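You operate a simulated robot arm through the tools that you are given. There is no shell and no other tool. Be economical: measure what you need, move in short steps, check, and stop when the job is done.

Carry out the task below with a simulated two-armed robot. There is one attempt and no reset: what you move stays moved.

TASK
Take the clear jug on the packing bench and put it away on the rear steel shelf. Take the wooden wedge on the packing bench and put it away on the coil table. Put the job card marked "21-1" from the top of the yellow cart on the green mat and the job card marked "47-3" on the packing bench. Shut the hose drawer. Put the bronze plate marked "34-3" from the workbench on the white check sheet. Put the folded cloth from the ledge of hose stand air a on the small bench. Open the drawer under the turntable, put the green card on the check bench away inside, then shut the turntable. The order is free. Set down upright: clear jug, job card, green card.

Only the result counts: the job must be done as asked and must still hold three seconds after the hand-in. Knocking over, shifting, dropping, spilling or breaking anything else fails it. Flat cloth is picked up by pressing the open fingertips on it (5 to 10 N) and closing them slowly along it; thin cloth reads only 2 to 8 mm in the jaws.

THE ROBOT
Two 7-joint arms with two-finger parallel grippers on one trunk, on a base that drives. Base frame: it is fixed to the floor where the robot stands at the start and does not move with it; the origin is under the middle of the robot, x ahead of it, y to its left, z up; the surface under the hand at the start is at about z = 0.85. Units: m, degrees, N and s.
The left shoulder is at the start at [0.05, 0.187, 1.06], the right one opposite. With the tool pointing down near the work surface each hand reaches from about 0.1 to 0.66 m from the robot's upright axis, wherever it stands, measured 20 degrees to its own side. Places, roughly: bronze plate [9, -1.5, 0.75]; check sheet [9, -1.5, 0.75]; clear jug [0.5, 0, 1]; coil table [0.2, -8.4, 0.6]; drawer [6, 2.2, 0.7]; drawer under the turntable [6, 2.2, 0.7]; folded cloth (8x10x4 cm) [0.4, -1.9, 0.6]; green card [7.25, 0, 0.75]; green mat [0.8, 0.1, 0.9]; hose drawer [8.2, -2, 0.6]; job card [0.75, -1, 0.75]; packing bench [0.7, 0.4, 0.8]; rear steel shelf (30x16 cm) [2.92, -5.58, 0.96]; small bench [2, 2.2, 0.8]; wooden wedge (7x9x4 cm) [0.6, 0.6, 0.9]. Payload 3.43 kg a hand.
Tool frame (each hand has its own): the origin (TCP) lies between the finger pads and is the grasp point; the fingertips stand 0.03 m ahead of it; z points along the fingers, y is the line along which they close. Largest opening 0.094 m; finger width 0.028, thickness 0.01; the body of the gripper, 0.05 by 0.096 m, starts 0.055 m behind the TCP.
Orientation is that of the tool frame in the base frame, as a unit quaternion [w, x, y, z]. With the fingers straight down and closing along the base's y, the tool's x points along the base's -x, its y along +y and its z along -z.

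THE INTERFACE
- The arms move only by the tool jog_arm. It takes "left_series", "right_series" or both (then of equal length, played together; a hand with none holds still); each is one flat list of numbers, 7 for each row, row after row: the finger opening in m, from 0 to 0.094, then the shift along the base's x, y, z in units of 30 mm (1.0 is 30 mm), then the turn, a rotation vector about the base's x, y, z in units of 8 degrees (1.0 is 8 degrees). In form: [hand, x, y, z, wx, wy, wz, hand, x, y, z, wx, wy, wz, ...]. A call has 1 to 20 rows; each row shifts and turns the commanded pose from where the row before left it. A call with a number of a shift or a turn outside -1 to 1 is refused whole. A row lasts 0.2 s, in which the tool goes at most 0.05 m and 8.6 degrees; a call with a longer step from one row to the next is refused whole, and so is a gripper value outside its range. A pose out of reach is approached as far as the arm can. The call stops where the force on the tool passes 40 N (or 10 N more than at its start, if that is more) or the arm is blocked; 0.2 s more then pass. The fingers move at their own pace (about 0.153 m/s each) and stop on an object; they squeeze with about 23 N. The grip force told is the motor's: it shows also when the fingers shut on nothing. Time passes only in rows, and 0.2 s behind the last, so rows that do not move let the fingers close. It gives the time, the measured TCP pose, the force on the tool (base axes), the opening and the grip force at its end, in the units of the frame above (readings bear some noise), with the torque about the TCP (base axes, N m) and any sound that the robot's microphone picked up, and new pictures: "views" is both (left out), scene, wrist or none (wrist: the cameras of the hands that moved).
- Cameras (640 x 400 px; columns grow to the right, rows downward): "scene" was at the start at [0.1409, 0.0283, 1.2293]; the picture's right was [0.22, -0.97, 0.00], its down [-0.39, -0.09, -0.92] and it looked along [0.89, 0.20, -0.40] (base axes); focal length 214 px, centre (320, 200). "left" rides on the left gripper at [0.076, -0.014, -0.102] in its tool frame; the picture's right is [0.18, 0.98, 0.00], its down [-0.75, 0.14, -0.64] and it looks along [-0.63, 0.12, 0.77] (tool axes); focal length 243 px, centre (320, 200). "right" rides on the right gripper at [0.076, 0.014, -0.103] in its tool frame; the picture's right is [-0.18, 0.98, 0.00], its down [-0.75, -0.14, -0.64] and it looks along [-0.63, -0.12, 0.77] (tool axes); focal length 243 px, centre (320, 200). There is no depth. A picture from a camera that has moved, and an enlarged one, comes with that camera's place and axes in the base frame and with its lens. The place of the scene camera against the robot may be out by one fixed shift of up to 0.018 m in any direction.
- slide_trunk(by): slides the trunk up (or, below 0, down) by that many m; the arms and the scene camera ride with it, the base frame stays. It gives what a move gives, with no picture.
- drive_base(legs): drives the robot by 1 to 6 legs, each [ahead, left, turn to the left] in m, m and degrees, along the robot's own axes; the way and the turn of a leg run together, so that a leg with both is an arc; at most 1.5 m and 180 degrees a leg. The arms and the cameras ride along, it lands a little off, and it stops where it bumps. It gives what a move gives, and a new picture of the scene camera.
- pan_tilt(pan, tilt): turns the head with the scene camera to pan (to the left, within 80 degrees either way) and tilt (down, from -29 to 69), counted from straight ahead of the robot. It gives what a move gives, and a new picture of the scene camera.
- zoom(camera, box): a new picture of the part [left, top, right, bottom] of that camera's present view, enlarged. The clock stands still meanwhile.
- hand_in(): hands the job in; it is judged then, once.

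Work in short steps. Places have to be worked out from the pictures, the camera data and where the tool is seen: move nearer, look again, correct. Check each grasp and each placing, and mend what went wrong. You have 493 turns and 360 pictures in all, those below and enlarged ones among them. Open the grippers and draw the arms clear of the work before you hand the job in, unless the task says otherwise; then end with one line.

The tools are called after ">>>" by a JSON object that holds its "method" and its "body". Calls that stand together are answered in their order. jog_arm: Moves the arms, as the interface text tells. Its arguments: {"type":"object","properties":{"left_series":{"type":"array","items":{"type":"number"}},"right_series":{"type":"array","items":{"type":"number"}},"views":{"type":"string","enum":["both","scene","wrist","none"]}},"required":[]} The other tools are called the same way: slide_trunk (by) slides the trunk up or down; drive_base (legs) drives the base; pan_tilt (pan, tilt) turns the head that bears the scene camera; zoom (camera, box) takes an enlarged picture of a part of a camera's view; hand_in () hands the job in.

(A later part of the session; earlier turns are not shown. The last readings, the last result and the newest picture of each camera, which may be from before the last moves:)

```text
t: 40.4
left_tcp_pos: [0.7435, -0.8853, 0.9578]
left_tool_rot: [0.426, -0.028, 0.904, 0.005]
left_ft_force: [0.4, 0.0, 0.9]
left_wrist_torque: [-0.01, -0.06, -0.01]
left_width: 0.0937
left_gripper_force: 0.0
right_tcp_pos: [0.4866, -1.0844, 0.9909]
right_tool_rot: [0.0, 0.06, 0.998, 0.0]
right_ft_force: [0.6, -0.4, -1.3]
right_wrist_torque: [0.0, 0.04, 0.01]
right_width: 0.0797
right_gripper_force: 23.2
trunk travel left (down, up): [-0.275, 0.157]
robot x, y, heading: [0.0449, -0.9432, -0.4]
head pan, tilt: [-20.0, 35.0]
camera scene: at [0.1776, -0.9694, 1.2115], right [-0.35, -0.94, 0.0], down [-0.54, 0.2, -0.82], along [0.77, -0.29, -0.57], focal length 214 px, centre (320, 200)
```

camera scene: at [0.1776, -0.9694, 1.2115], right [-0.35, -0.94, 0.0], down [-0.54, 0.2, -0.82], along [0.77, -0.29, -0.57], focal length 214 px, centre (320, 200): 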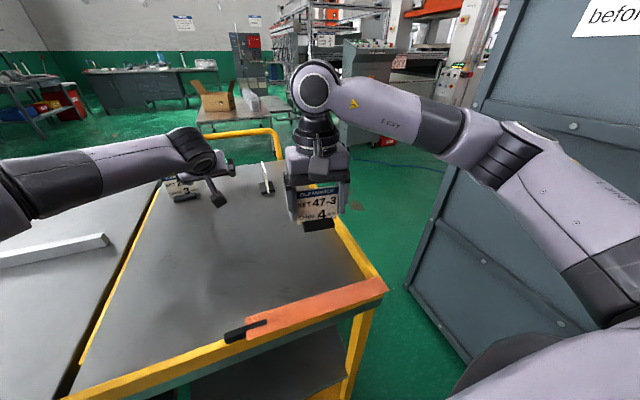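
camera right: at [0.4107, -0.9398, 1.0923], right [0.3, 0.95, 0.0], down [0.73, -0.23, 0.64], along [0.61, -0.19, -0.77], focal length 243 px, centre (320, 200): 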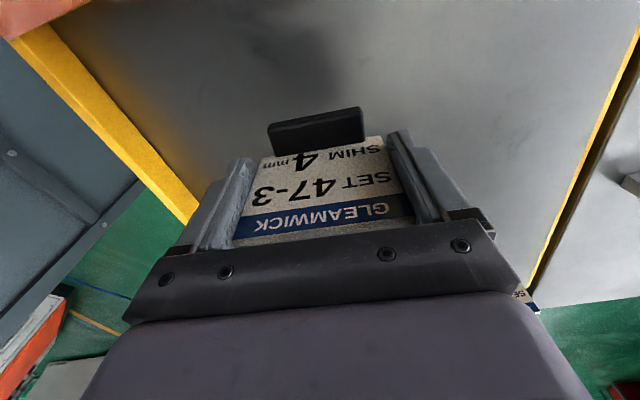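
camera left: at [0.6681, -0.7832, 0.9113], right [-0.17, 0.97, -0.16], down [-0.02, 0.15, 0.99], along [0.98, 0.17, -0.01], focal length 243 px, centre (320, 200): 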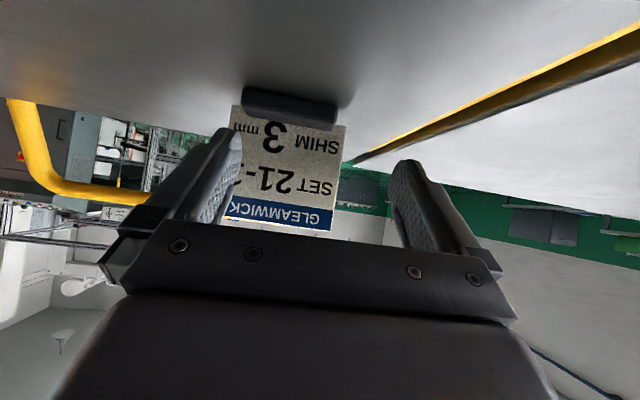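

Shift the left hand back in front of 21‑1 with a bit more tilt.

>>> {"method": "jog_arm", "body": {"left_series": [0.094, 0, 0.85, 0, 0, -0.4, 0, 0.094, 0, 0.85, 0, 0, -0.4, 0, 0.094, 0, 0.85, 0, 0, -0.4, 0, 0.094, 0.3, 0.85, 0, 0, -0.4, 0, 0.094, 0.5, 0, 0, 0, 0, 0], "views": "wrist"}}

```text
t: 41.6
left_tcp_pos: [0.7699, -0.7815, 0.9581]
left_tool_rot: [0.524, -0.029, 0.851, 0.002]
left_ft_force: [-0.4, 0.1, 1.0]
left_wrist_torque: [-0.04, -0.02, 0.04]
left_width: 0.0941
left_gripper_force: 0.1
right_tcp_pos: [0.4858, -1.0836, 0.9898]
right_tool_rot: [0.0, 0.061, 0.998, -0.001]
right_ft_force: [0.4, -0.5, 0.2]
right_wrist_torque: [-0.01, -0.04, -0.01]
right_width: 0.0796
right_gripper_force: 22.6
trunk travel left (down, up): [-0.275, 0.157]
robot x, y, heading: [0.0453, -0.9476, -0.4]
head pan, tilt: [-20.0, 35.0]
camera left: at [0.6425, -0.8018, 0.9373], right [-0.13, 0.97, -0.19], down [-0.24, 0.15, 0.96], along [0.96, 0.17, 0.21], focal length 243 px, centre (320, 200)
```

left: 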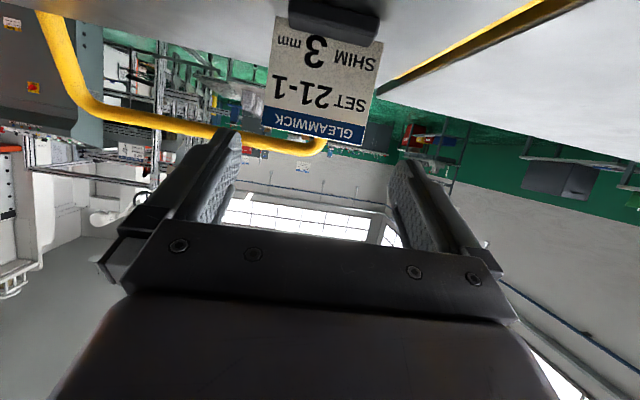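

Now lower to z≈0.903 in front of the card, then advance onto it.

>>> {"method": "jog_arm", "body": {"left_series": [0.094, 0, 0, -0.9, 0, 0, 0, 0.094, 0, 0, -0.9, 0, 0, 0, 0.094, 0.8, 0, 0, 0, 0, 0, 0.094, 0.8, 0, 0, 0, 0, 0], "views": "wrist"}}

```text
t: 42.6
left_tcp_pos: [0.815, -0.7815, 0.9036]
left_tool_rot: [0.523, -0.029, 0.852, 0.002]
left_ft_force: [-0.3, 0.4, -0.2]
left_wrist_torque: [-0.01, 0.01, 0.01]
left_width: 0.0942
left_gripper_force: 0.1
right_tcp_pos: [0.4873, -1.0849, 0.9902]
right_tool_rot: [0.0, 0.06, 0.998, 0.0]
right_ft_force: [-1.0, 0.8, -0.3]
right_wrist_torque: [0.01, -0.03, -0.01]
right_width: 0.0795
right_gripper_force: 23.3
trunk travel left (down, up): [-0.275, 0.157]
robot x, y, heading: [0.0405, -0.9439, -0.7]
head pan, tilt: [-20.0, 35.0]
camera left: at [0.6903, -0.8018, 0.8827], right [-0.13, 0.97, -0.19], down [-0.24, 0.15, 0.96], along [0.96, 0.17, 0.21], focal length 243 px, centre (320, 200)
```

left: 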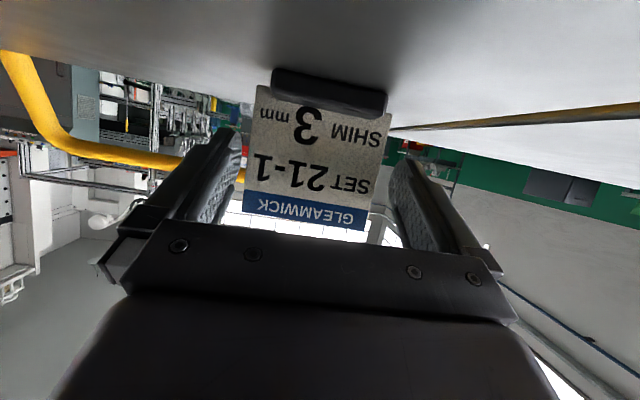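

Card centred; advance 2 cm more so it lies well on the pads.

>>> {"method": "jog_arm", "body": {"left_series": [0.094, 0.35, -0.1, 0, 0, 0, 0, 0.094, 0.35, 0, 0, 0, 0, 0], "views": "wrist"}}

```text
t: 43.2
left_tcp_pos: [0.8358, -0.7847, 0.9046]
left_tool_rot: [0.525, -0.029, 0.85, 0.002]
left_ft_force: [-0.5, -0.3, 0.7]
left_wrist_torque: [0.01, -0.02, 0.02]
left_width: 0.0942
left_gripper_force: 0.2
right_tcp_pos: [0.4871, -1.0841, 0.9893]
right_tool_rot: [0.0, 0.061, 0.998, 0.0]
right_ft_force: [0.5, 0.6, -0.3]
right_wrist_torque: [-0.01, -0.05, 0.0]
right_width: 0.0795
right_gripper_force: 22.4
trunk travel left (down, up): [-0.275, 0.157]
robot x, y, heading: [0.04, -0.9444, -0.7]
head pan, tilt: [-20.0, 35.0]
camera left: at [0.711, -0.8052, 0.8833], right [-0.13, 0.97, -0.19], down [-0.24, 0.16, 0.96], along [0.96, 0.17, 0.21], focal length 243 px, centre (320, 200)
```

left: 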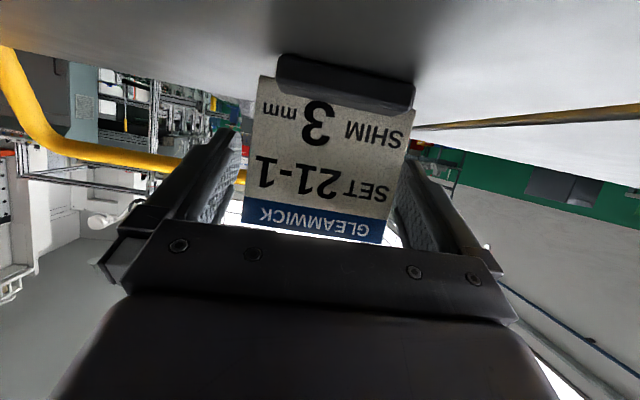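

Fingers straddle the card on both sides. Close gently.

>>> {"method": "jog_arm", "body": {"left_series": [0.08, 0, 0, 0, 0, 0, 0, 0.06, 0, 0, 0, 0, 0, 0, 0.06, 0, 0, 0, 0, 0, 0], "views": "wrist"}}

```text
t: 44.0
left_tcp_pos: [0.8367, -0.7856, 0.904]
left_tool_rot: [0.525, -0.029, 0.851, 0.001]
left_ft_force: [0.5, 0.3, 1.3]
left_wrist_torque: [-0.04, -0.01, 0.03]
left_width: 0.0836
left_gripper_force: 22.9
right_tcp_pos: [0.486, -1.0846, 0.9901]
right_tool_rot: [0.001, 0.061, 0.998, 0.0]
right_ft_force: [-0.5, 0.1, -0.3]
right_wrist_torque: [0.02, 0.0, -0.03]
right_width: 0.0795
right_gripper_force: 23.2
trunk travel left (down, up): [-0.275, 0.157]
robot x, y, heading: [0.0429, -0.941, -0.4]
head pan, tilt: [-20.0, 35.0]
camera left: at [0.7109, -0.805, 0.8833], right [-0.13, 0.97, -0.19], down [-0.24, 0.15, 0.96], along [0.96, 0.17, 0.21], focal length 243 px, centre (320, 200)
```

left: 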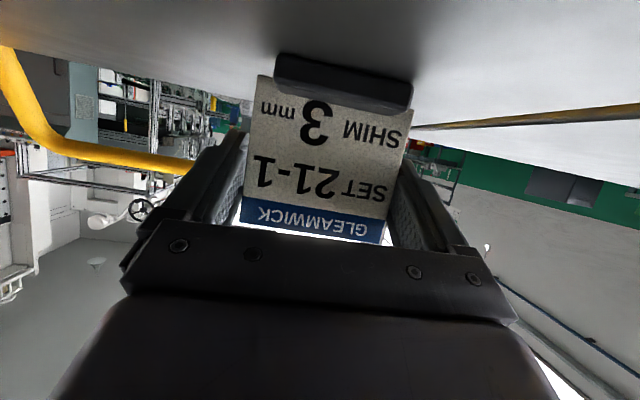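

Closed on the card at 0.0836 m with 23 N. Lift slightly and check it comes along.

>>> {"method": "jog_arm", "body": {"left_series": [0.06, 0, 0, 0.5, 0, 0, 0, 0.06, 0, 0, 0.5, 0, 0, 0, 0.06, 0, 0, 0.5, 0, 0, 0], "views": "both"}}

```text
t: 44.8
left_tcp_pos: [0.8373, -0.7836, 0.9488]
left_tool_rot: [0.525, -0.028, 0.851, 0.002]
left_ft_force: [-0.2, -0.6, -0.1]
left_wrist_torque: [0.01, -0.01, 0.04]
left_width: 0.0835
left_gripper_force: 22.9
right_tcp_pos: [0.4868, -1.0844, 0.9903]
right_tool_rot: [0.0, 0.062, 0.998, 0.0]
right_ft_force: [-0.4, -1.0, -1.0]
right_wrist_torque: [0.01, 0.03, 0.0]
right_width: 0.0799
right_gripper_force: 22.7
trunk travel left (down, up): [-0.275, 0.157]
robot x, y, heading: [0.0416, -0.9463, -0.5]
head pan, tilt: [-20.0, 35.0]
camera scene: at [0.1775, -0.9692, 1.2115], right [-0.35, -0.94, 0.0], down [-0.54, 0.2, -0.82], along [0.77, -0.29, -0.57], focal length 214 px, centre (320, 200)
camera left: at [0.7112, -0.8048, 0.9284], right [-0.13, 0.97, -0.19], down [-0.24, 0.15, 0.96], along [0.96, 0.17, 0.21], focal length 243 px, centre (320, 200)
```

scene: 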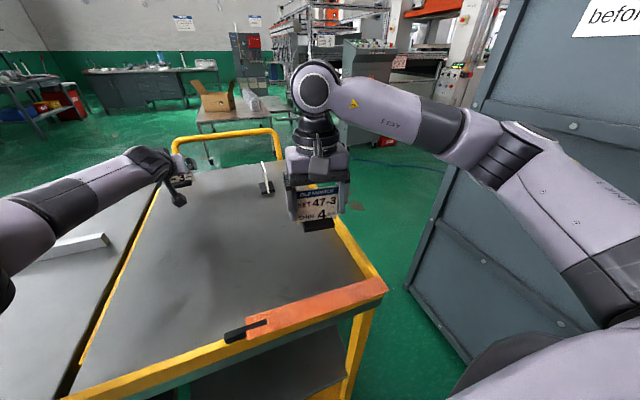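
left: 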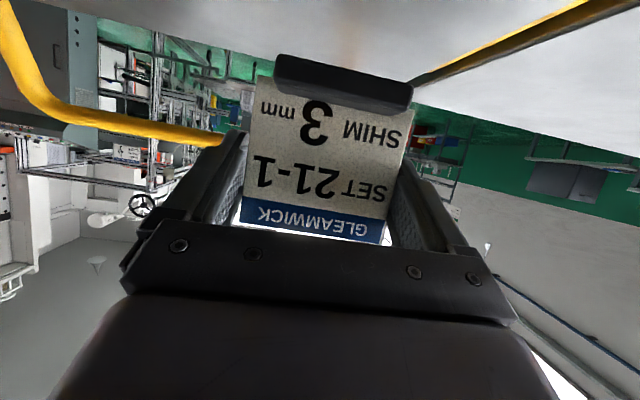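

It is held. Raise and retract the left hand, keeping tilt.

>>> {"method": "jog_arm", "body": {"left_series": [0.06, 0, 0, 0.8, 0, 0, 0, 0.06, 0, 0, 0.8, 0, 0, 0, 0.06, -0.9, 0, 0.6, 0, 0, 0, 0.06, -0.9, 0, 0.6, 0, 0, 0, 0.06, -0.9, 0, 0.6, 0, 0, 0, 0.06, -0.9, 0, 0.5, 0, 0, 0, 0.06, -0.9, 0, 0.5, 0, 0, 0, 0.06, -0.9, 0, 0, 0, 0, 0], "views": "none"}}

>>> {"method": "drive_base", "body": {"legs": [[-0.05, 0, 0], [0, 0.32, 0]]}}

```text
t: 46.6
left_tcp_pos: [0.6747, -0.7851, 1.0803]
left_tool_rot: [0.524, -0.03, 0.851, 0.002]
left_ft_force: [-0.2, -0.3, -0.2]
left_wrist_torque: [-0.02, -0.04, -0.01]
left_width: 0.0835
left_gripper_force: 22.8
right_tcp_pos: [0.4845, -1.0837, 0.99]
right_tool_rot: [0.0, 0.061, 0.998, 0.0]
right_ft_force: [-0.1, 0.3, -0.2]
right_wrist_torque: [0.01, -0.01, 0.03]
right_width: 0.0796
right_gripper_force: 22.6
trunk travel left (down, up): [-0.275, 0.157]
robot x, y, heading: [0.0441, -0.9469, -0.7]
head pan, tilt: [-20.0, 35.0]
```

```text
t: 50.5
left_tcp_pos: [0.6293, -0.4661, 1.079]
left_tool_rot: [0.524, -0.029, 0.851, 0.002]
left_ft_force: [-0.7, 0.2, -0.1]
left_wrist_torque: [0.02, -0.01, 0.01]
left_width: 0.0836
left_gripper_force: 22.9
right_tcp_pos: [0.4416, -0.7639, 0.9904]
right_tool_rot: [0.0, 0.061, 0.998, -0.001]
right_ft_force: [-0.3, -0.1, -0.7]
right_wrist_torque: [-0.01, 0.06, 0.0]
right_width: 0.0797
right_gripper_force: 23.1
trunk travel left (down, up): [-0.275, 0.157]
robot x, y, heading: [-0.0041, -0.6283, -0.7]
head pan, tilt: [-20.0, 35.0]
camera scene: at [0.1313, -0.6489, 1.2115], right [-0.35, -0.94, 0.0], down [-0.54, 0.2, -0.82], along [0.77, -0.29, -0.57], focal length 214 px, centre (320, 200)
```

scene: 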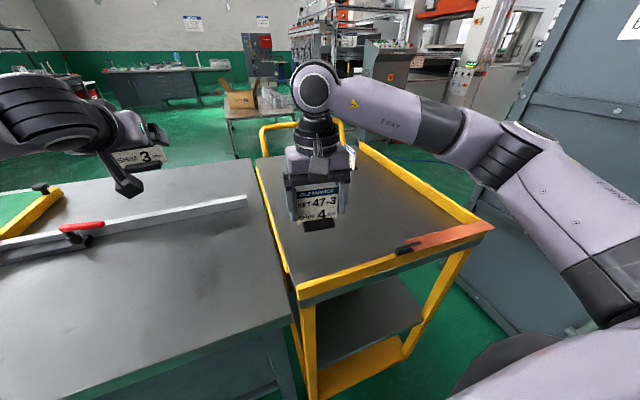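

Clear so far. Continue 0.33 m left and look forward.

>>> {"method": "drive_base", "body": {"legs": [[0, 0.33, 0]]}}

>>> {"method": "pan_tilt", "body": {"pan": 10, "tilt": 38}}

```text
t: 54.0
left_tcp_pos: [0.6322, -0.1349, 1.0801]
left_tool_rot: [0.523, -0.03, 0.852, 0.003]
left_ft_force: [0.3, -0.2, 0.1]
left_wrist_torque: [-0.01, 0.0, 0.0]
left_width: 0.0835
left_gripper_force: 23.0
right_tcp_pos: [0.4441, -0.4327, 0.9918]
right_tool_rot: [0.0, 0.061, 0.998, 0.0]
right_ft_force: [0.2, -0.7, -0.2]
right_wrist_torque: [0.01, 0.02, -0.01]
right_width: 0.0795
right_gripper_force: 22.8
trunk travel left (down, up): [-0.275, 0.157]
robot x, y, heading: [-0.0019, -0.2941, -0.6]
head pan, tilt: [-20.0, 35.0]
camera scene: at [0.1348, -0.3179, 1.2115], right [-0.35, -0.94, 0.0], down [-0.54, 0.2, -0.82], along [0.77, -0.29, -0.57], focal length 214 px, centre (320, 200)
```

scene: 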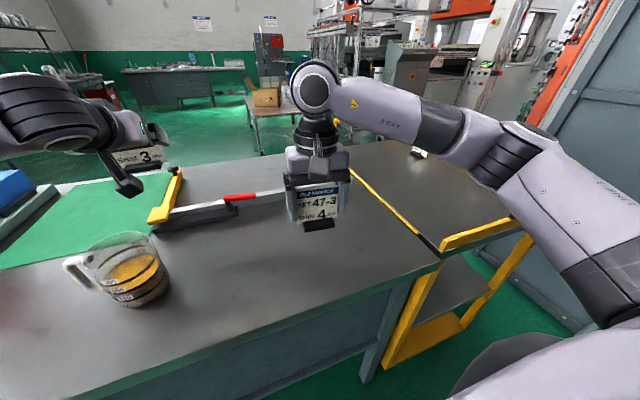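

```text
t: 55.0
left_tcp_pos: [0.6327, -0.1333, 1.0805]
left_tool_rot: [0.524, -0.029, 0.851, 0.003]
left_ft_force: [0.1, -0.3, -1.2]
left_wrist_torque: [-0.01, 0.02, -0.02]
left_width: 0.0837
left_gripper_force: 22.4
right_tcp_pos: [0.4439, -0.4329, 0.9905]
right_tool_rot: [0.001, 0.061, 0.998, 0.0]
right_ft_force: [0.4, 0.5, -0.2]
right_wrist_torque: [-0.03, 0.01, 0.01]
right_width: 0.08
right_gripper_force: 23.0
trunk travel left (down, up): [-0.275, 0.157]
robot x, y, heading: [0.0042, -0.2927, -0.8]
head pan, tilt: [10.0, 38.0]
camera scene: at [0.1375, -0.273, 1.2069], right [0.16, -0.99, 0.0], down [-0.61, -0.1, -0.79], along [0.78, 0.13, -0.62], focal length 214 px, centre (320, 200)
```

scene: 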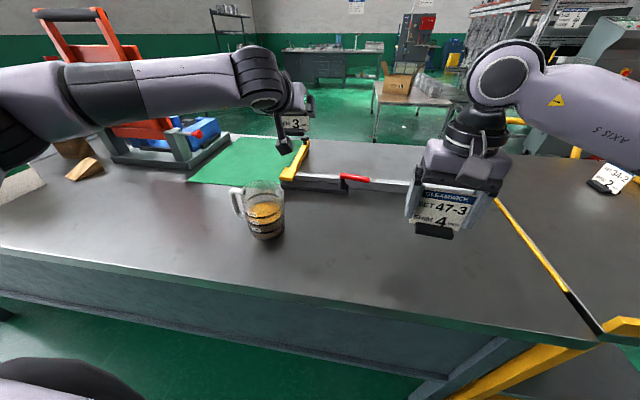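

Lower 47‑3 onto the bench: first to TCP 0.92, then fine steps watching the force.

>>> {"method": "jog_arm", "body": {"right_series": [0.06, 0, 0, -0.8, 0, 0, 0, 0.06, 0, 0, -0.8, 0, 0, 0, 0.06, 0, 0, -0.5, 0, 0, 0, 0.06, 0, 0, -0.15, 0, 0, 0], "views": "wrist"}}

```text
t: 56.0
left_tcp_pos: [0.6318, -0.1355, 1.0803]
left_tool_rot: [0.523, -0.029, 0.852, 0.003]
left_ft_force: [-0.9, 0.5, -0.3]
left_wrist_torque: [0.01, 0.01, 0.0]
left_width: 0.0835
left_gripper_force: 22.6
right_tcp_pos: [0.4428, -0.4329, 0.9231]
right_tool_rot: [0.0, 0.061, 0.998, 0.0]
right_ft_force: [-0.7, -0.4, -0.3]
right_wrist_torque: [-0.02, 0.01, -0.05]
right_width: 0.0795
right_gripper_force: 22.7
trunk travel left (down, up): [-0.275, 0.157]
robot x, y, heading: [-0.0005, -0.2934, -0.5]
head pan, tilt: [10.0, 38.0]
camera right: at [0.3688, -0.4098, 1.0245], right [0.3, 0.95, 0.0], down [0.73, -0.23, 0.64], along [0.61, -0.19, -0.77], focal length 243 px, centre (320, 200)
```

right: 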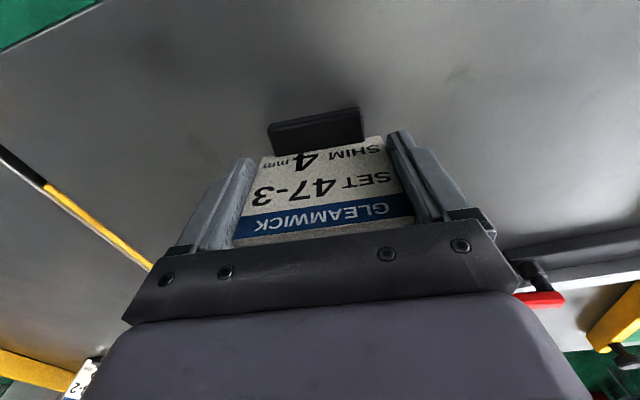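

>>> {"method": "jog_arm", "body": {"right_series": [0.06, 0, 0, -0.2, 0, 0, 0, 0.06, 0, 0, -0.12, 0, 0, 0, 0.06, 0, 0, -0.1, 0, 0, 0, 0.06, 0, 0, -0.1, 0, 0, 0], "views": "none"}}

```text
t: 57.0
left_tcp_pos: [0.6321, -0.1334, 1.08]
left_tool_rot: [0.524, -0.029, 0.851, 0.002]
left_ft_force: [0.1, 0.6, -1.1]
left_wrist_torque: [0.01, -0.01, -0.01]
left_width: 0.0834
left_gripper_force: 22.8
right_tcp_pos: [0.4429, -0.4324, 0.9079]
right_tool_rot: [0.0, 0.061, 0.998, 0.0]
right_ft_force: [-0.8, 0.0, -0.7]
right_wrist_torque: [-0.02, 0.03, -0.04]
right_width: 0.0796
right_gripper_force: 23.3
trunk travel left (down, up): [-0.275, 0.157]
robot x, y, heading: [0.0013, -0.2907, -0.6]
head pan, tilt: [10.0, 38.0]
```

No contact yet; continue in 2–3 mm steps.

>>> {"method": "jog_arm", "body": {"right_series": [0.06, 0, 0, -0.1, 0, 0, 0, 0.06, 0, 0, -0.1, 0, 0, 0], "views": "none"}}

```text
t: 57.5
left_tcp_pos: [0.632, -0.1347, 1.0803]
left_tool_rot: [0.524, -0.03, 0.851, 0.003]
left_ft_force: [-0.2, -0.4, -0.5]
left_wrist_torque: [0.02, 0.0, -0.02]
left_width: 0.0835
left_gripper_force: 22.9
right_tcp_pos: [0.4441, -0.4335, 0.9018]
right_tool_rot: [0.0, 0.061, 0.998, 0.0]
right_ft_force: [0.0, -0.2, -0.3]
right_wrist_torque: [-0.04, 0.01, -0.03]
right_width: 0.0796
right_gripper_force: 23.2
trunk travel left (down, up): [-0.275, 0.157]
robot x, y, heading: [-0.0025, -0.2904, -0.8]
head pan, tilt: [10.0, 38.0]
```

>>> {"method": "jog_arm", "body": {"right_series": [0.06, 0, 0, -0.08, 0, 0, 0, 0.06, 0, 0, -0.06, 0, 0, 0], "views": "wrist"}}

```text
t: 58.1
left_tcp_pos: [0.6316, -0.1343, 1.0809]
left_tool_rot: [0.525, -0.029, 0.851, 0.002]
left_ft_force: [-1.3, 0.5, -1.2]
left_wrist_torque: [-0.02, -0.01, 0.01]
left_width: 0.0833
left_gripper_force: 22.7
right_tcp_pos: [0.4436, -0.4325, 0.899]
right_tool_rot: [0.001, 0.061, 0.998, 0.0]
right_ft_force: [0.7, -1.8, 13.2]
right_wrist_torque: [-0.2, 0.31, 0.02]
right_width: 0.0794
right_gripper_force: 22.6
trunk travel left (down, up): [-0.275, 0.157]
robot x, y, heading: [0.0019, -0.2936, -0.6]
head pan, tilt: [10.0, 38.0]
camera right: at [0.3683, -0.4097, 1.0008], right [0.3, 0.95, 0.0], down [0.73, -0.23, 0.64], along [0.61, -0.19, -0.76], focal length 243 px, centre (320, 200)
```

right: 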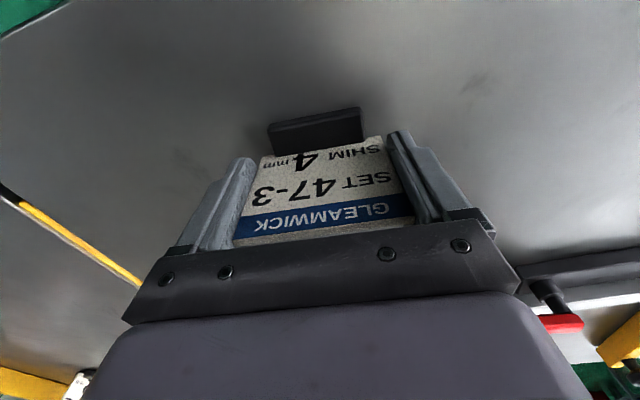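

Contact (13 N) at TCP 0.899, same height as the cart. Open gently and rise straight up.

>>> {"method": "jog_arm", "body": {"right_series": [0.083, 0, 0, 0, 0, 0, 0, 0.09, 0, 0, 0, 0, 0, 0, 0.094, 0, 0, 0, 0, 0, 0, 0.094, 0, 0, 0.4, 0, 0, 0, 0.094, 0, 0, 0.8, 0, 0, 0, 0.094, 0, 0, 0.8, 0, 0, 0, 0.094, 0, 0, 0.9, 0, 0, 0, 0.094, 0, 0, 0.9, 0, 0, 0, 0.094, 0, 0, 0.9, 0, 0, 0], "views": "both"}}

```text
t: 60.1
left_tcp_pos: [0.6316, -0.1333, 1.0801]
left_tool_rot: [0.525, -0.029, 0.851, 0.002]
left_ft_force: [-0.1, -0.2, -0.4]
left_wrist_torque: [0.0, 0.0, 0.0]
left_width: 0.0834
left_gripper_force: 23.2
right_tcp_pos: [0.4426, -0.4327, 1.0381]
right_tool_rot: [0.0, 0.061, 0.998, -0.001]
right_ft_force: [-0.3, 0.0, 0.2]
right_wrist_torque: [0.0, 0.0, 0.02]
right_width: 0.0937
right_gripper_force: 0.1
trunk travel left (down, up): [-0.275, 0.157]
robot x, y, heading: [0.0056, -0.2927, -0.5]
head pan, tilt: [10.0, 38.0]
camera scene: at [0.1373, -0.2728, 1.2069], right [0.16, -0.99, 0.0], down [-0.61, -0.1, -0.79], along [0.78, 0.13, -0.62], focal length 214 px, centre (320, 200)
camera right: at [0.3685, -0.4095, 1.1404], right [0.3, 0.95, 0.0], down [0.73, -0.23, 0.64], along [0.61, -0.19, -0.77], focal length 243 px, centre (320, 200)
```

scene: 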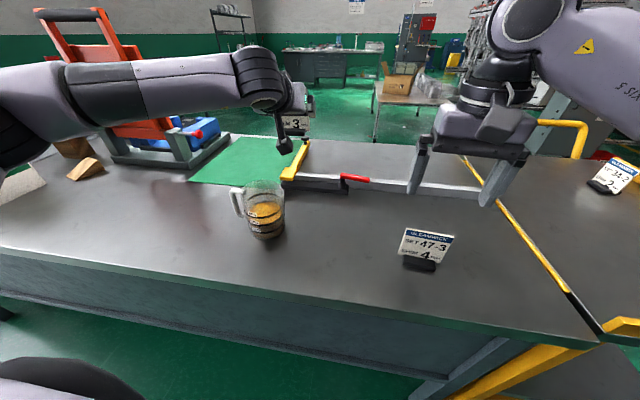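
right: 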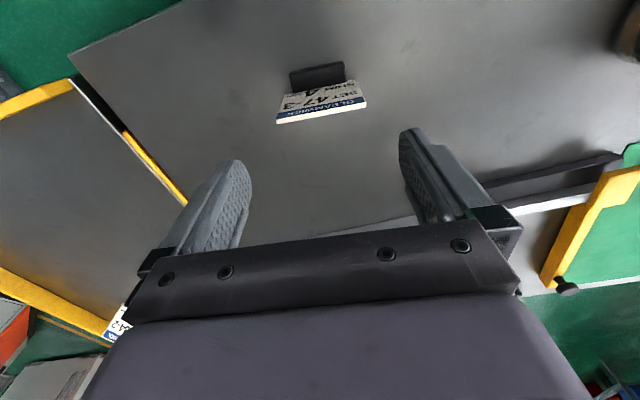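

47‑3 stands fine on the bench. For 21‑1, I shift the left hand inward, then drive to y≈0 so the forearm does not pass over the jug.

>>> {"method": "jog_arm", "body": {"left_series": [0.06, 0, -1, 0, 0, 0, 0, 0.06, 0, -1, 0, 0, 0, 0, 0.06, 0, -1, 0, 0, 0, 0], "right_series": [0.094, -1, -0.3, 0.8, 0, 0, 0, 0.094, -1, -0.3, 0.8, 0, 0, 0, 0.094, -1, -0.3, 0.8, 0, 0, 0], "views": "none"}}

>>> {"method": "drive_base", "body": {"legs": [[0, 0.29, 0.4]]}}

```text
t: 61.0
left_tcp_pos: [0.6309, -0.2255, 1.0805]
left_tool_rot: [0.524, -0.029, 0.851, 0.002]
left_ft_force: [0.3, -0.1, -0.3]
left_wrist_torque: [0.01, -0.01, 0.04]
left_width: 0.0835
left_gripper_force: 22.9
right_tcp_pos: [0.3521, -0.459, 1.1105]
right_tool_rot: [0.0, 0.062, 0.998, 0.0]
right_ft_force: [-0.5, 0.3, 0.3]
right_wrist_torque: [0.03, 0.0, 0.03]
right_width: 0.0942
right_gripper_force: 0.0
trunk travel left (down, up): [-0.275, 0.157]
robot x, y, heading: [0.0014, -0.2959, -0.7]
head pan, tilt: [10.0, 38.0]
```

```text
t: 64.1
left_tcp_pos: [0.6332, 0.0708, 1.0803]
left_tool_rot: [0.524, -0.031, 0.851, 0.003]
left_ft_force: [0.1, 0.0, -0.5]
left_wrist_torque: [0.01, -0.01, 0.01]
left_width: 0.0833
left_gripper_force: 23.9
right_tcp_pos: [0.3558, -0.1662, 1.1099]
right_tool_rot: [0.0, 0.057, 0.998, 0.0]
right_ft_force: [-0.6, 0.3, 1.2]
right_wrist_torque: [0.03, -0.01, 0.01]
right_width: 0.0939
right_gripper_force: 0.1
trunk travel left (down, up): [-0.275, 0.157]
robot x, y, heading: [0.0034, -0.0032, -0.1]
head pan, tilt: [10.0, 38.0]
camera scene: at [0.1391, 0.0189, 1.2069], right [0.17, -0.99, 0.0], down [-0.61, -0.11, -0.79], along [0.78, 0.14, -0.62], focal length 214 px, centre (320, 200)
```

scene: 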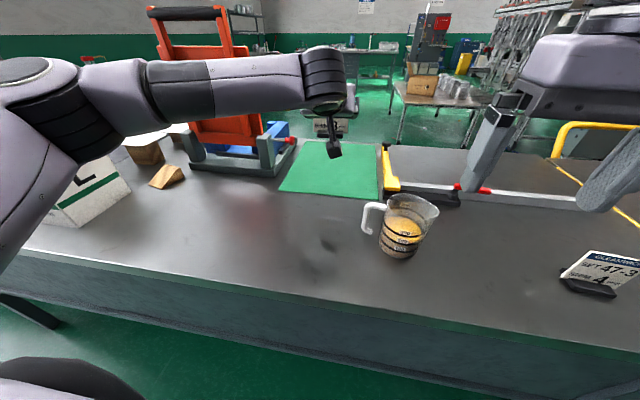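

Mat centre ≈[0.76,0.085]. Move left hand to [0.72,0.075] and lower near the mat.

>>> {"method": "jog_arm", "body": {"left_series": [0.06, 0.75, 0, -0.5, 0, 0, 0, 0.06, 0.75, 0.1, -0.9, 0, 0, 0, 0.06, 0.75, 0, -0.9, 0, 0, 0, 0.06, 0.75, 0, -0.9, 0, 0, 0, 0.06, 0, 0, -0.9, 0, 0, 0, 0.06, 0, 0, -0.9, 0, 0, 0], "views": "both"}}

```text
t: 65.5
left_tcp_pos: [0.7233, 0.0753, 0.9302]
left_tool_rot: [0.524, -0.031, 0.851, 0.003]
left_ft_force: [-0.7, 0.1, -0.7]
left_wrist_torque: [-0.01, -0.01, 0.0]
left_width: 0.0836
left_gripper_force: 23.0
right_tcp_pos: [0.3565, -0.166, 1.1106]
right_tool_rot: [0.0, 0.057, 0.998, 0.0]
right_ft_force: [-0.1, 0.8, -0.3]
right_wrist_torque: [-0.02, 0.04, -0.03]
right_width: 0.094
right_gripper_force: 0.1
trunk travel left (down, up): [-0.275, 0.157]
robot x, y, heading: [0.0048, -0.0038, -0.2]
head pan, tilt: [10.0, 38.0]
camera scene: at [0.1393, 0.0187, 1.2069], right [0.17, -0.99, 0.0], down [-0.61, -0.11, -0.79], along [0.78, 0.14, -0.62], focal length 214 px, centre (320, 200)
camera left: at [0.5984, 0.0533, 0.9095], right [-0.14, 0.97, -0.19], down [-0.24, 0.15, 0.96], along [0.96, 0.18, 0.21], focal length 243 px, centre (320, 200)
```

scene: 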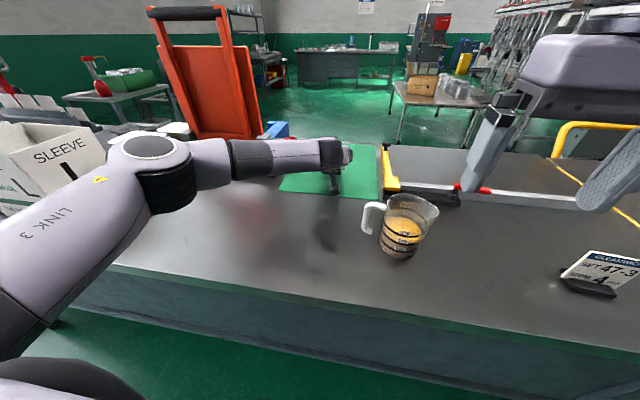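
left: 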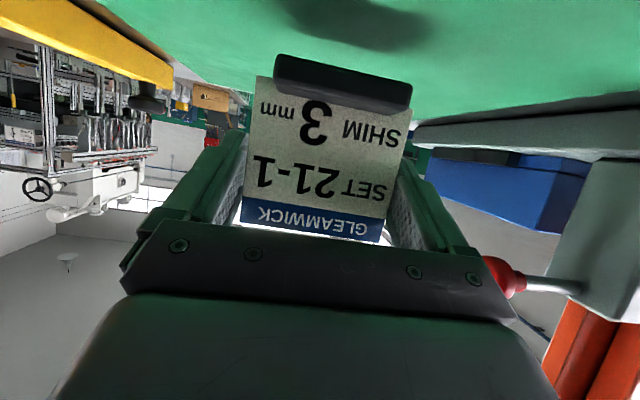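

Lower in small steps to contact.

>>> {"method": "jog_arm", "body": {"left_series": [0.06, 0, 0, -0.3, 0, 0, 0, 0.06, 0, 0, -0.2, 0, 0, 0, 0.06, 0, 0, -0.15, 0, 0, 0], "views": "none"}}

```text
t: 66.3
left_tcp_pos: [0.7225, 0.0751, 0.9107]
left_tool_rot: [0.524, -0.033, 0.851, 0.005]
left_ft_force: [0.3, -0.7, -0.8]
left_wrist_torque: [0.0, 0.01, -0.06]
left_width: 0.0834
left_gripper_force: 22.8
right_tcp_pos: [0.3565, -0.1649, 1.112]
right_tool_rot: [0.0, 0.057, 0.998, 0.0]
right_ft_force: [-0.4, 0.5, -0.8]
right_wrist_torque: [0.01, -0.01, 0.0]
right_width: 0.0941
right_gripper_force: 0.0
trunk travel left (down, up): [-0.275, 0.157]
robot x, y, heading: [0.0068, -0.0025, -0.1]
head pan, tilt: [10.0, 38.0]
```

>>> {"method": "jog_arm", "body": {"left_series": [0.06, 0, 0, -0.08, 0, 0, 0, 0.06, 0, 0, -0.08, 0, 0, 0], "views": "none"}}

```text
t: 66.9
left_tcp_pos: [0.7225, 0.0742, 0.907]
left_tool_rot: [0.524, -0.033, 0.851, 0.005]
left_ft_force: [0.1, -0.7, -0.2]
left_wrist_torque: [0.06, 0.01, 0.0]
left_width: 0.0836
left_gripper_force: 23.6
right_tcp_pos: [0.3571, -0.1664, 1.1115]
right_tool_rot: [-0.001, 0.056, 0.998, 0.0]
right_ft_force: [0.0, -0.4, -0.7]
right_wrist_torque: [-0.01, 0.01, 0.01]
right_width: 0.0942
right_gripper_force: 0.0
trunk travel left (down, up): [-0.275, 0.157]
robot x, y, heading: [0.0012, -0.0042, 0.0]
head pan, tilt: [10.0, 38.0]
```

>>> {"method": "jog_arm", "body": {"left_series": [0.06, 0, 0, -0.07, 0, 0, 0, 0.06, 0, 0, -0.05, 0, 0, 0], "views": "wrist"}}

```text
t: 67.5
left_tcp_pos: [0.7235, 0.0738, 0.9067]
left_tool_rot: [0.526, -0.031, 0.85, 0.003]
left_ft_force: [0.2, 0.1, 10.8]
left_wrist_torque: [0.34, 0.14, 0.01]
left_width: 0.0835
left_gripper_force: 23.0
right_tcp_pos: [0.355, -0.1659, 1.1115]
right_tool_rot: [0.001, 0.057, 0.998, -0.001]
right_ft_force: [-0.3, -0.3, 0.6]
right_wrist_torque: [0.02, -0.01, -0.02]
right_width: 0.0939
right_gripper_force: 0.1
trunk travel left (down, up): [-0.275, 0.157]
robot x, y, heading: [0.0043, -0.0043, 0.1]
head pan, tilt: [10.0, 38.0]
camera left: at [0.5975, 0.0529, 0.8846], right [-0.14, 0.97, -0.19], down [-0.25, 0.15, 0.96], along [0.96, 0.18, 0.22], focal length 243 px, centre (320, 200)
```

left: 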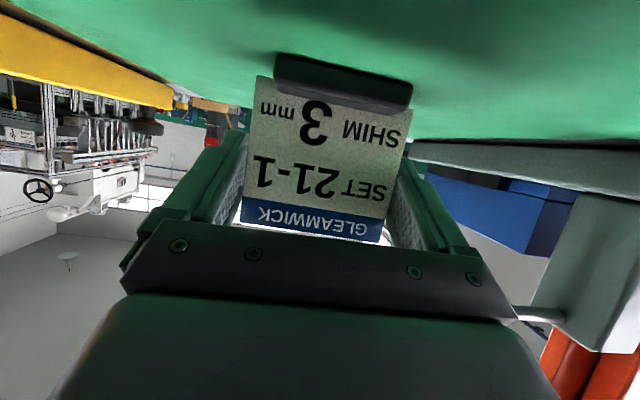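

Contact. Open, then withdraw backward along the tool.

>>> {"method": "jog_arm", "body": {"left_series": [0.088, 0, 0, 0, 0, 0, 0, 0.094, 0, 0, 0, 0, 0, 0, 0.094, 0, 0, 0, 0, 0, 0, 0.094, -0.6, 0, 0.1, 0, 0, 0, 0.094, -0.8, 0, 0.2, 0, 0, 0, 0.094, -0.8, 0, 0.6, 0, 0, 0, 0.094, -0.8, 0, 0.8, 0, 0, 0], "views": "wrist"}}

```text
t: 69.1
left_tcp_pos: [0.6329, 0.0747, 0.9531]
left_tool_rot: [0.524, -0.033, 0.851, 0.005]
left_ft_force: [0.0, -0.6, 0.4]
left_wrist_torque: [0.01, 0.0, 0.0]
left_width: 0.0939
left_gripper_force: 0.0
right_tcp_pos: [0.3572, -0.166, 1.1106]
right_tool_rot: [0.0, 0.056, 0.998, 0.0]
right_ft_force: [0.4, -0.3, 1.0]
right_wrist_torque: [-0.02, -0.02, -0.02]
right_width: 0.094
right_gripper_force: 0.0
trunk travel left (down, up): [-0.275, 0.157]
robot x, y, heading: [0.0031, -0.0018, 0.0]
head pan, tilt: [10.0, 38.0]
camera left: at [0.5073, 0.0535, 0.9333], right [-0.14, 0.97, -0.19], down [-0.24, 0.15, 0.96], along [0.96, 0.18, 0.21], focal length 243 px, centre (320, 200)
```

left: 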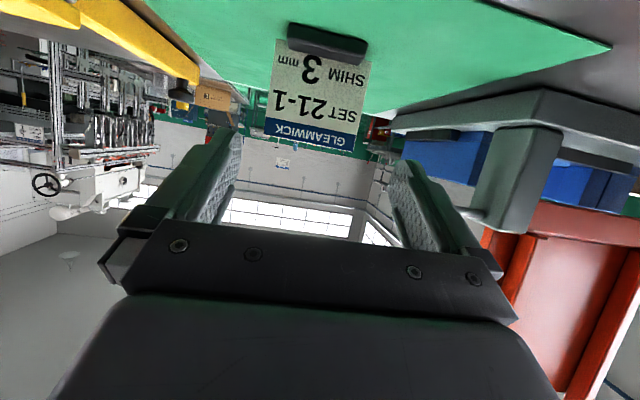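

Card 21‑1 stands on the mat. Now a close look at the jug with the right hand; meanwhile the left hand goes up and returns to pointing down.

>>> {"method": "jog_arm", "body": {"left_series": [0.094, -0.8, 0, 1, 0, 0.9, 0, 0.094, -0.5, 0.2, 1, 0, 0.9, 0, 0.094, -0.5, 0.3, 1, 0, 0.9, 0, 0.094, 0, 0.5, 1, 0, 0.9, 0, 0.094, 0, 0.6, 0.5, 0, 0.9, 0, 0.094, 0, 0.6, 0, 0, 0.9, 0, 0.094, 0, 0.6, 0, 0, 0.9, 0, 0.094, 0, 0.6, 0, 0, 0.9, 0, 0.094, 0, 0.5, 0, 0, 0.7, -0.5], "right_series": [0.094, 0, 0.2, 0, 0, 0, 0.4, 0.094, 0.1, 0.2, 0, 0, 0, 0.4, 0.094, 0.1, 0.2, 0, 0, 0, 0, 0.094, 0.1, 0.2, 0, 0, 0, 0, 0.094, 0.1, 0.2, 0, 0, 0, 0, 0.094, 0, 0.2, -0.1, 0, 0, 0, 0.094, 0, 0.2, -0.1, 0, 0, 0, 0.094, 0, 0.2, -0.1, 0, 0, 0, 0.094, 0, 0.2, -0.1, 0, 0, 0], "views": "both"}}

>>> {"method": "zoom", "body": {"camera": "right", "box": [220, 60, 420, 185]}}

```text
t: 71.1
left_tcp_pos: [0.5789, 0.1904, 1.0882]
left_tool_rot: [0.0, 0.011, 1.0, 0.018]
left_ft_force: [0.3, 0.8, -0.2]
left_wrist_torque: [0.01, -0.01, 0.03]
left_width: 0.0941
left_gripper_force: 0.1
right_tcp_pos: [0.3682, -0.1129, 1.0987]
right_tool_rot: [0.0, 0.002, 1.0, 0.001]
right_ft_force: [-0.1, 0.4, -0.4]
right_wrist_torque: [-0.02, -0.02, -0.02]
right_width: 0.094
right_gripper_force: 0.0
trunk travel left (down, up): [-0.275, 0.157]
robot x, y, heading: [0.0036, -0.0052, -0.3]
head pan, tilt: [10.0, 38.0]
camera scene: at [0.1392, 0.0187, 1.2069], right [0.17, -0.99, 0.0], down [-0.61, -0.11, -0.79], along [0.78, 0.14, -0.62], focal length 214 px, centre (320, 200)
camera right: at [0.2916, -0.0981, 1.2001], right [0.19, 0.98, 0.0], down [0.75, -0.14, 0.64], along [0.63, -0.12, -0.77], focal length 243 px, centre (320, 200)
camera left: at [0.5012, 0.1758, 1.1909], right [-0.16, 0.99, 0.04], down [0.76, 0.1, 0.65], along [0.63, 0.13, -0.76], focal length 243 px, centre (320, 200)
```

scene: 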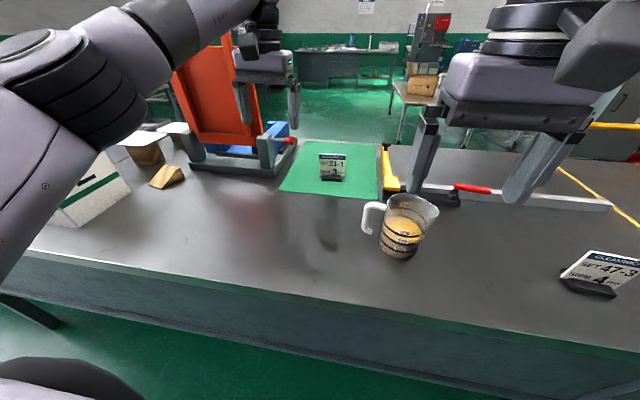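
right: 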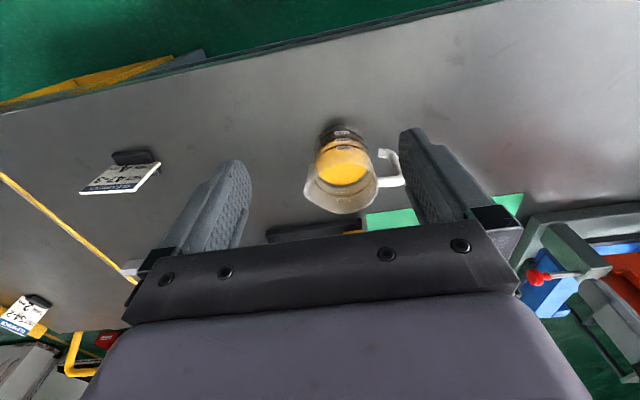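
left: 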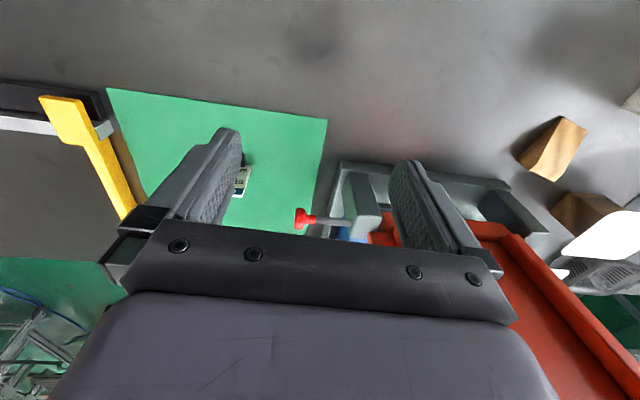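

```text
3.20 times, centred on (320, 122) of right
camera zoom: at [0.2916, -0.0981, 1.2001], right [0.19, 0.98, 0.0], down [0.75, -0.14, 0.64], along [0.63, -0.12, -0.77], focal length 776 px, centre (320, 448)
```

zoom: 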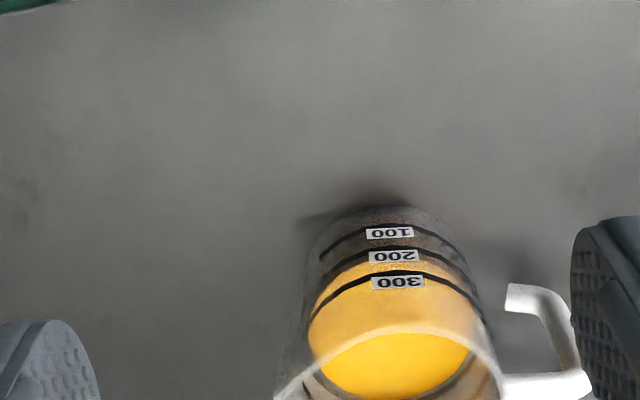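

Zoom at the rim to judge its diameter.

>>> {"method": "zoom", "body": {"camera": "right", "box": [270, 115, 430, 225]}}

>>> {"method": "zoom", "body": {"camera": "scene", "box": [340, 175, 460, 275]}}

```text
3.64 times, centred on (350, 170) of right
camera zoom: at [0.2916, -0.0981, 1.2001], right [0.19, 0.98, 0.0], down [0.75, -0.14, 0.64], along [0.63, -0.12, -0.77], focal length 882 px, centre (211, 309)
```

zoom: 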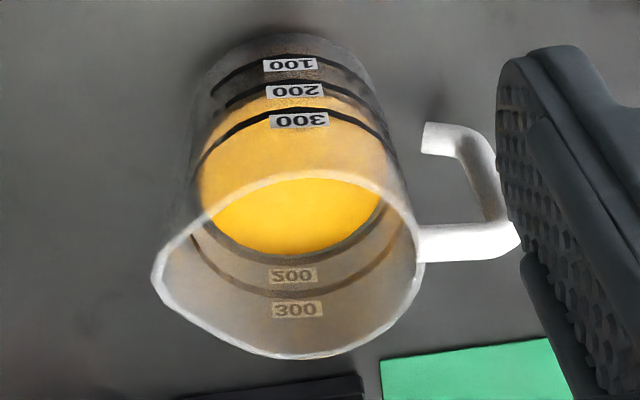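

```text
4.00 times, centred on (400, 225) of scene
camera zoom: at [0.1392, 0.0187, 1.2069], right [0.17, -0.99, 0.0], down [-0.61, -0.11, -0.79], along [0.78, 0.14, -0.62], focal length 858 px, centre (0, 100)
```

zoom: 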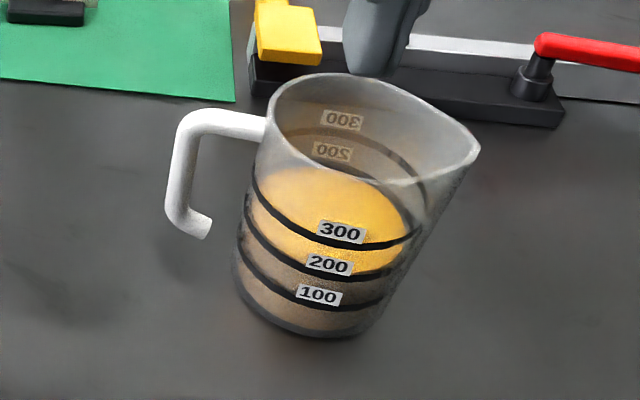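

Rim ≈0.081 m across, centre ≈[0.478,-0.098], rim z≈0.956; handle to +y, spout to −y. I test turning the right hand by −64° so it can close roughly along x.

>>> {"method": "jog_arm", "body": {"right_series": [0.094, 0, 0, 0, 0, 0, -1, 0.094, 0, 0, 0, 0, 0, -1, 0.094, 0, 0, 0, 0, 0, -1, 0.094, 0, 0, 0, 0, 0, -1, 0.094, 0, 0, 0, 0, 0, -1, 0.094, 0, 0, 0, 0, 0, -1, 0.094, 0.5, 0, 0, 0, 0, -1, 0.094, 0.5, 0, 0, 0, 0, -1, 0.094, 0.5, 0, 0, 0, 0, 0], "views": "wrist"}}

```text
t: 73.1
left_tcp_pos: [0.5791, 0.1915, 1.089]
left_tool_rot: [0.0, 0.011, 1.0, 0.018]
left_ft_force: [-0.2, -0.8, 0.8]
left_wrist_torque: [0.0, 0.01, -0.02]
left_width: 0.0938
left_gripper_force: 0.2
right_tcp_pos: [0.4148, -0.1126, 1.1007]
right_tool_rot: [0.0, 0.532, 0.847, 0.001]
right_ft_force: [0.1, -0.2, 0.4]
right_wrist_torque: [0.04, 0.03, -0.02]
right_width: 0.0939
right_gripper_force: 0.0
trunk travel left (down, up): [-0.275, 0.157]
robot x, y, heading: [0.0034, -0.0071, -0.1]
head pan, tilt: [10.0, 38.0]
camera right: at [0.3924, -0.0373, 1.2011], right [0.96, 0.26, 0.0], down [0.2, -0.74, 0.64], along [0.17, -0.62, -0.77], focal length 243 px, centre (320, 200)
```

right: 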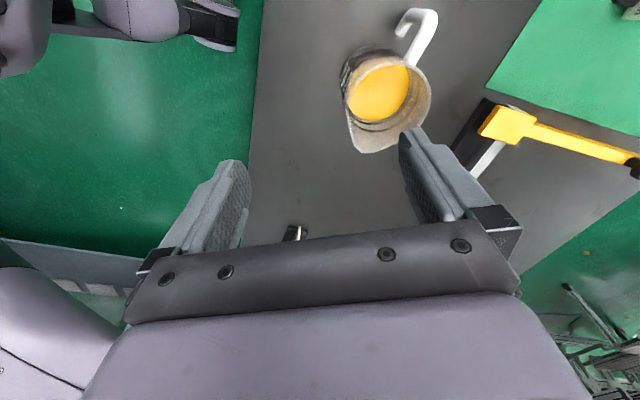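

That yaw is workable. Move over the jug centre at height and check.

>>> {"method": "jog_arm", "body": {"right_series": [0.094, 0.5, 0.1, 0, 0, 0, -1, 0.094, 0.6, 0.1, 0, 0, 0, 0, 0.094, 0.6, 0.1, -0.3, 0, 0, 0, 0.094, 0.5, 0.1, -0.7, 0, 0, 0], "views": "wrist"}}

```text
t: 74.1
left_tcp_pos: [0.5778, 0.1923, 1.0869]
left_tool_rot: [0.002, 0.009, 1.0, 0.019]
left_ft_force: [-0.5, 0.5, 0.0]
left_wrist_torque: [0.06, 0.02, -0.01]
left_width: 0.094
left_gripper_force: 0.1
right_tcp_pos: [0.4806, -0.1005, 1.0699]
right_tool_rot: [0.0, 0.589, 0.808, 0.0]
right_ft_force: [0.3, 0.0, 0.0]
right_wrist_torque: [0.0, 0.04, 0.0]
right_width: 0.0941
right_gripper_force: 0.1
trunk travel left (down, up): [-0.275, 0.157]
robot x, y, heading: [0.0058, -0.0032, -0.1]
head pan, tilt: [10.0, 38.0]
camera right: at [0.4696, -0.0236, 1.1701], right [0.99, 0.13, 0.0], down [0.1, -0.76, 0.64], along [0.08, -0.64, -0.77], focal length 243 px, centre (320, 200)
```

right: 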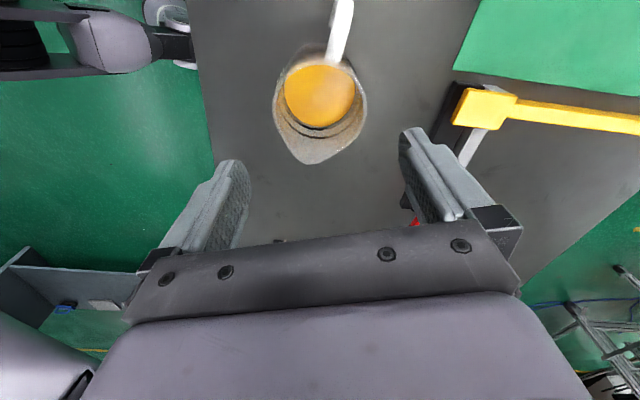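

Rim centre refined to [0.477,-0.089]. Centre over it and descend until the tips are just at rim height, then look.

>>> {"method": "jog_arm", "body": {"right_series": [0.094, -0.1, 0.38, -0.6, 0, 0, 0, 0.094, 0, 0, -0.8, 0, 0, 0, 0.094, 0, 0, -0.8, 0, 0, 0, 0.094, 0, 0, -0.3, 0, 0, 0], "views": "wrist"}}

```text
t: 75.1
left_tcp_pos: [0.578, 0.1913, 1.0892]
left_tool_rot: [0.001, 0.009, 1.0, 0.019]
left_ft_force: [0.0, 0.1, 0.8]
left_wrist_torque: [0.01, 0.01, 0.01]
left_width: 0.0941
left_gripper_force: 0.1
right_tcp_pos: [0.4772, -0.0885, 0.9933]
right_tool_rot: [0.001, 0.589, 0.808, 0.001]
right_ft_force: [0.1, -0.1, 0.1]
right_wrist_torque: [-0.01, 0.0, 0.0]
right_width: 0.0942
right_gripper_force: 0.1
trunk travel left (down, up): [-0.275, 0.157]
robot x, y, heading: [0.0012, -0.0013, -0.3]
head pan, tilt: [10.0, 38.0]
camera right: at [0.4656, -0.012, 1.0958], right [0.99, 0.13, 0.0], down [0.1, -0.76, 0.64], along [0.08, -0.64, -0.77], focal length 243 px, centre (320, 200)
```

right: 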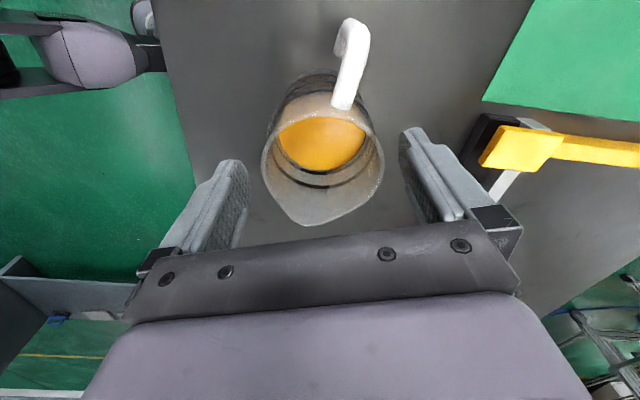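

Well centred. Descend to z≈0.914 and close.

>>> {"method": "jog_arm", "body": {"right_series": [0.094, 0, 0, -0.7, 0, 0, 0, 0.094, 0, 0, -0.7, 0, 0, 0, 0.094, 0, 0, -0.7, 0, 0, 0, 0.094, 0, 0, -0.5, 0, 0, 0], "views": "wrist"}}

```text
t: 76.1
left_tcp_pos: [0.579, 0.1919, 1.0903]
left_tool_rot: [0.0, 0.01, 1.0, 0.019]
left_ft_force: [-0.5, -1.1, 0.5]
left_wrist_torque: [0.0, -0.03, -0.02]
left_width: 0.094
left_gripper_force: 0.1
right_tcp_pos: [0.4773, -0.088, 0.9164]
right_tool_rot: [0.001, 0.589, 0.808, 0.0]
right_ft_force: [0.0, -0.1, -0.1]
right_wrist_torque: [-0.01, 0.0, -0.01]
right_width: 0.0941
right_gripper_force: 0.1
trunk travel left (down, up): [-0.275, 0.157]
robot x, y, heading: [0.004, -0.0044, -0.3]
head pan, tilt: [10.0, 38.0]
camera right: at [0.4653, -0.0115, 1.0178], right [0.99, 0.13, 0.0], down [0.1, -0.76, 0.64], along [0.08, -0.64, -0.77], focal length 243 px, centre (320, 200)
```

right: 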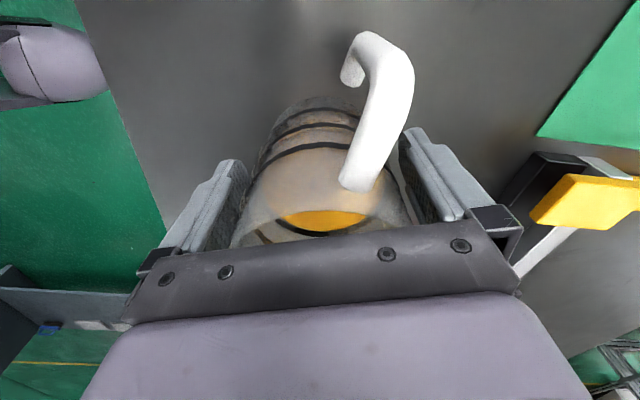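

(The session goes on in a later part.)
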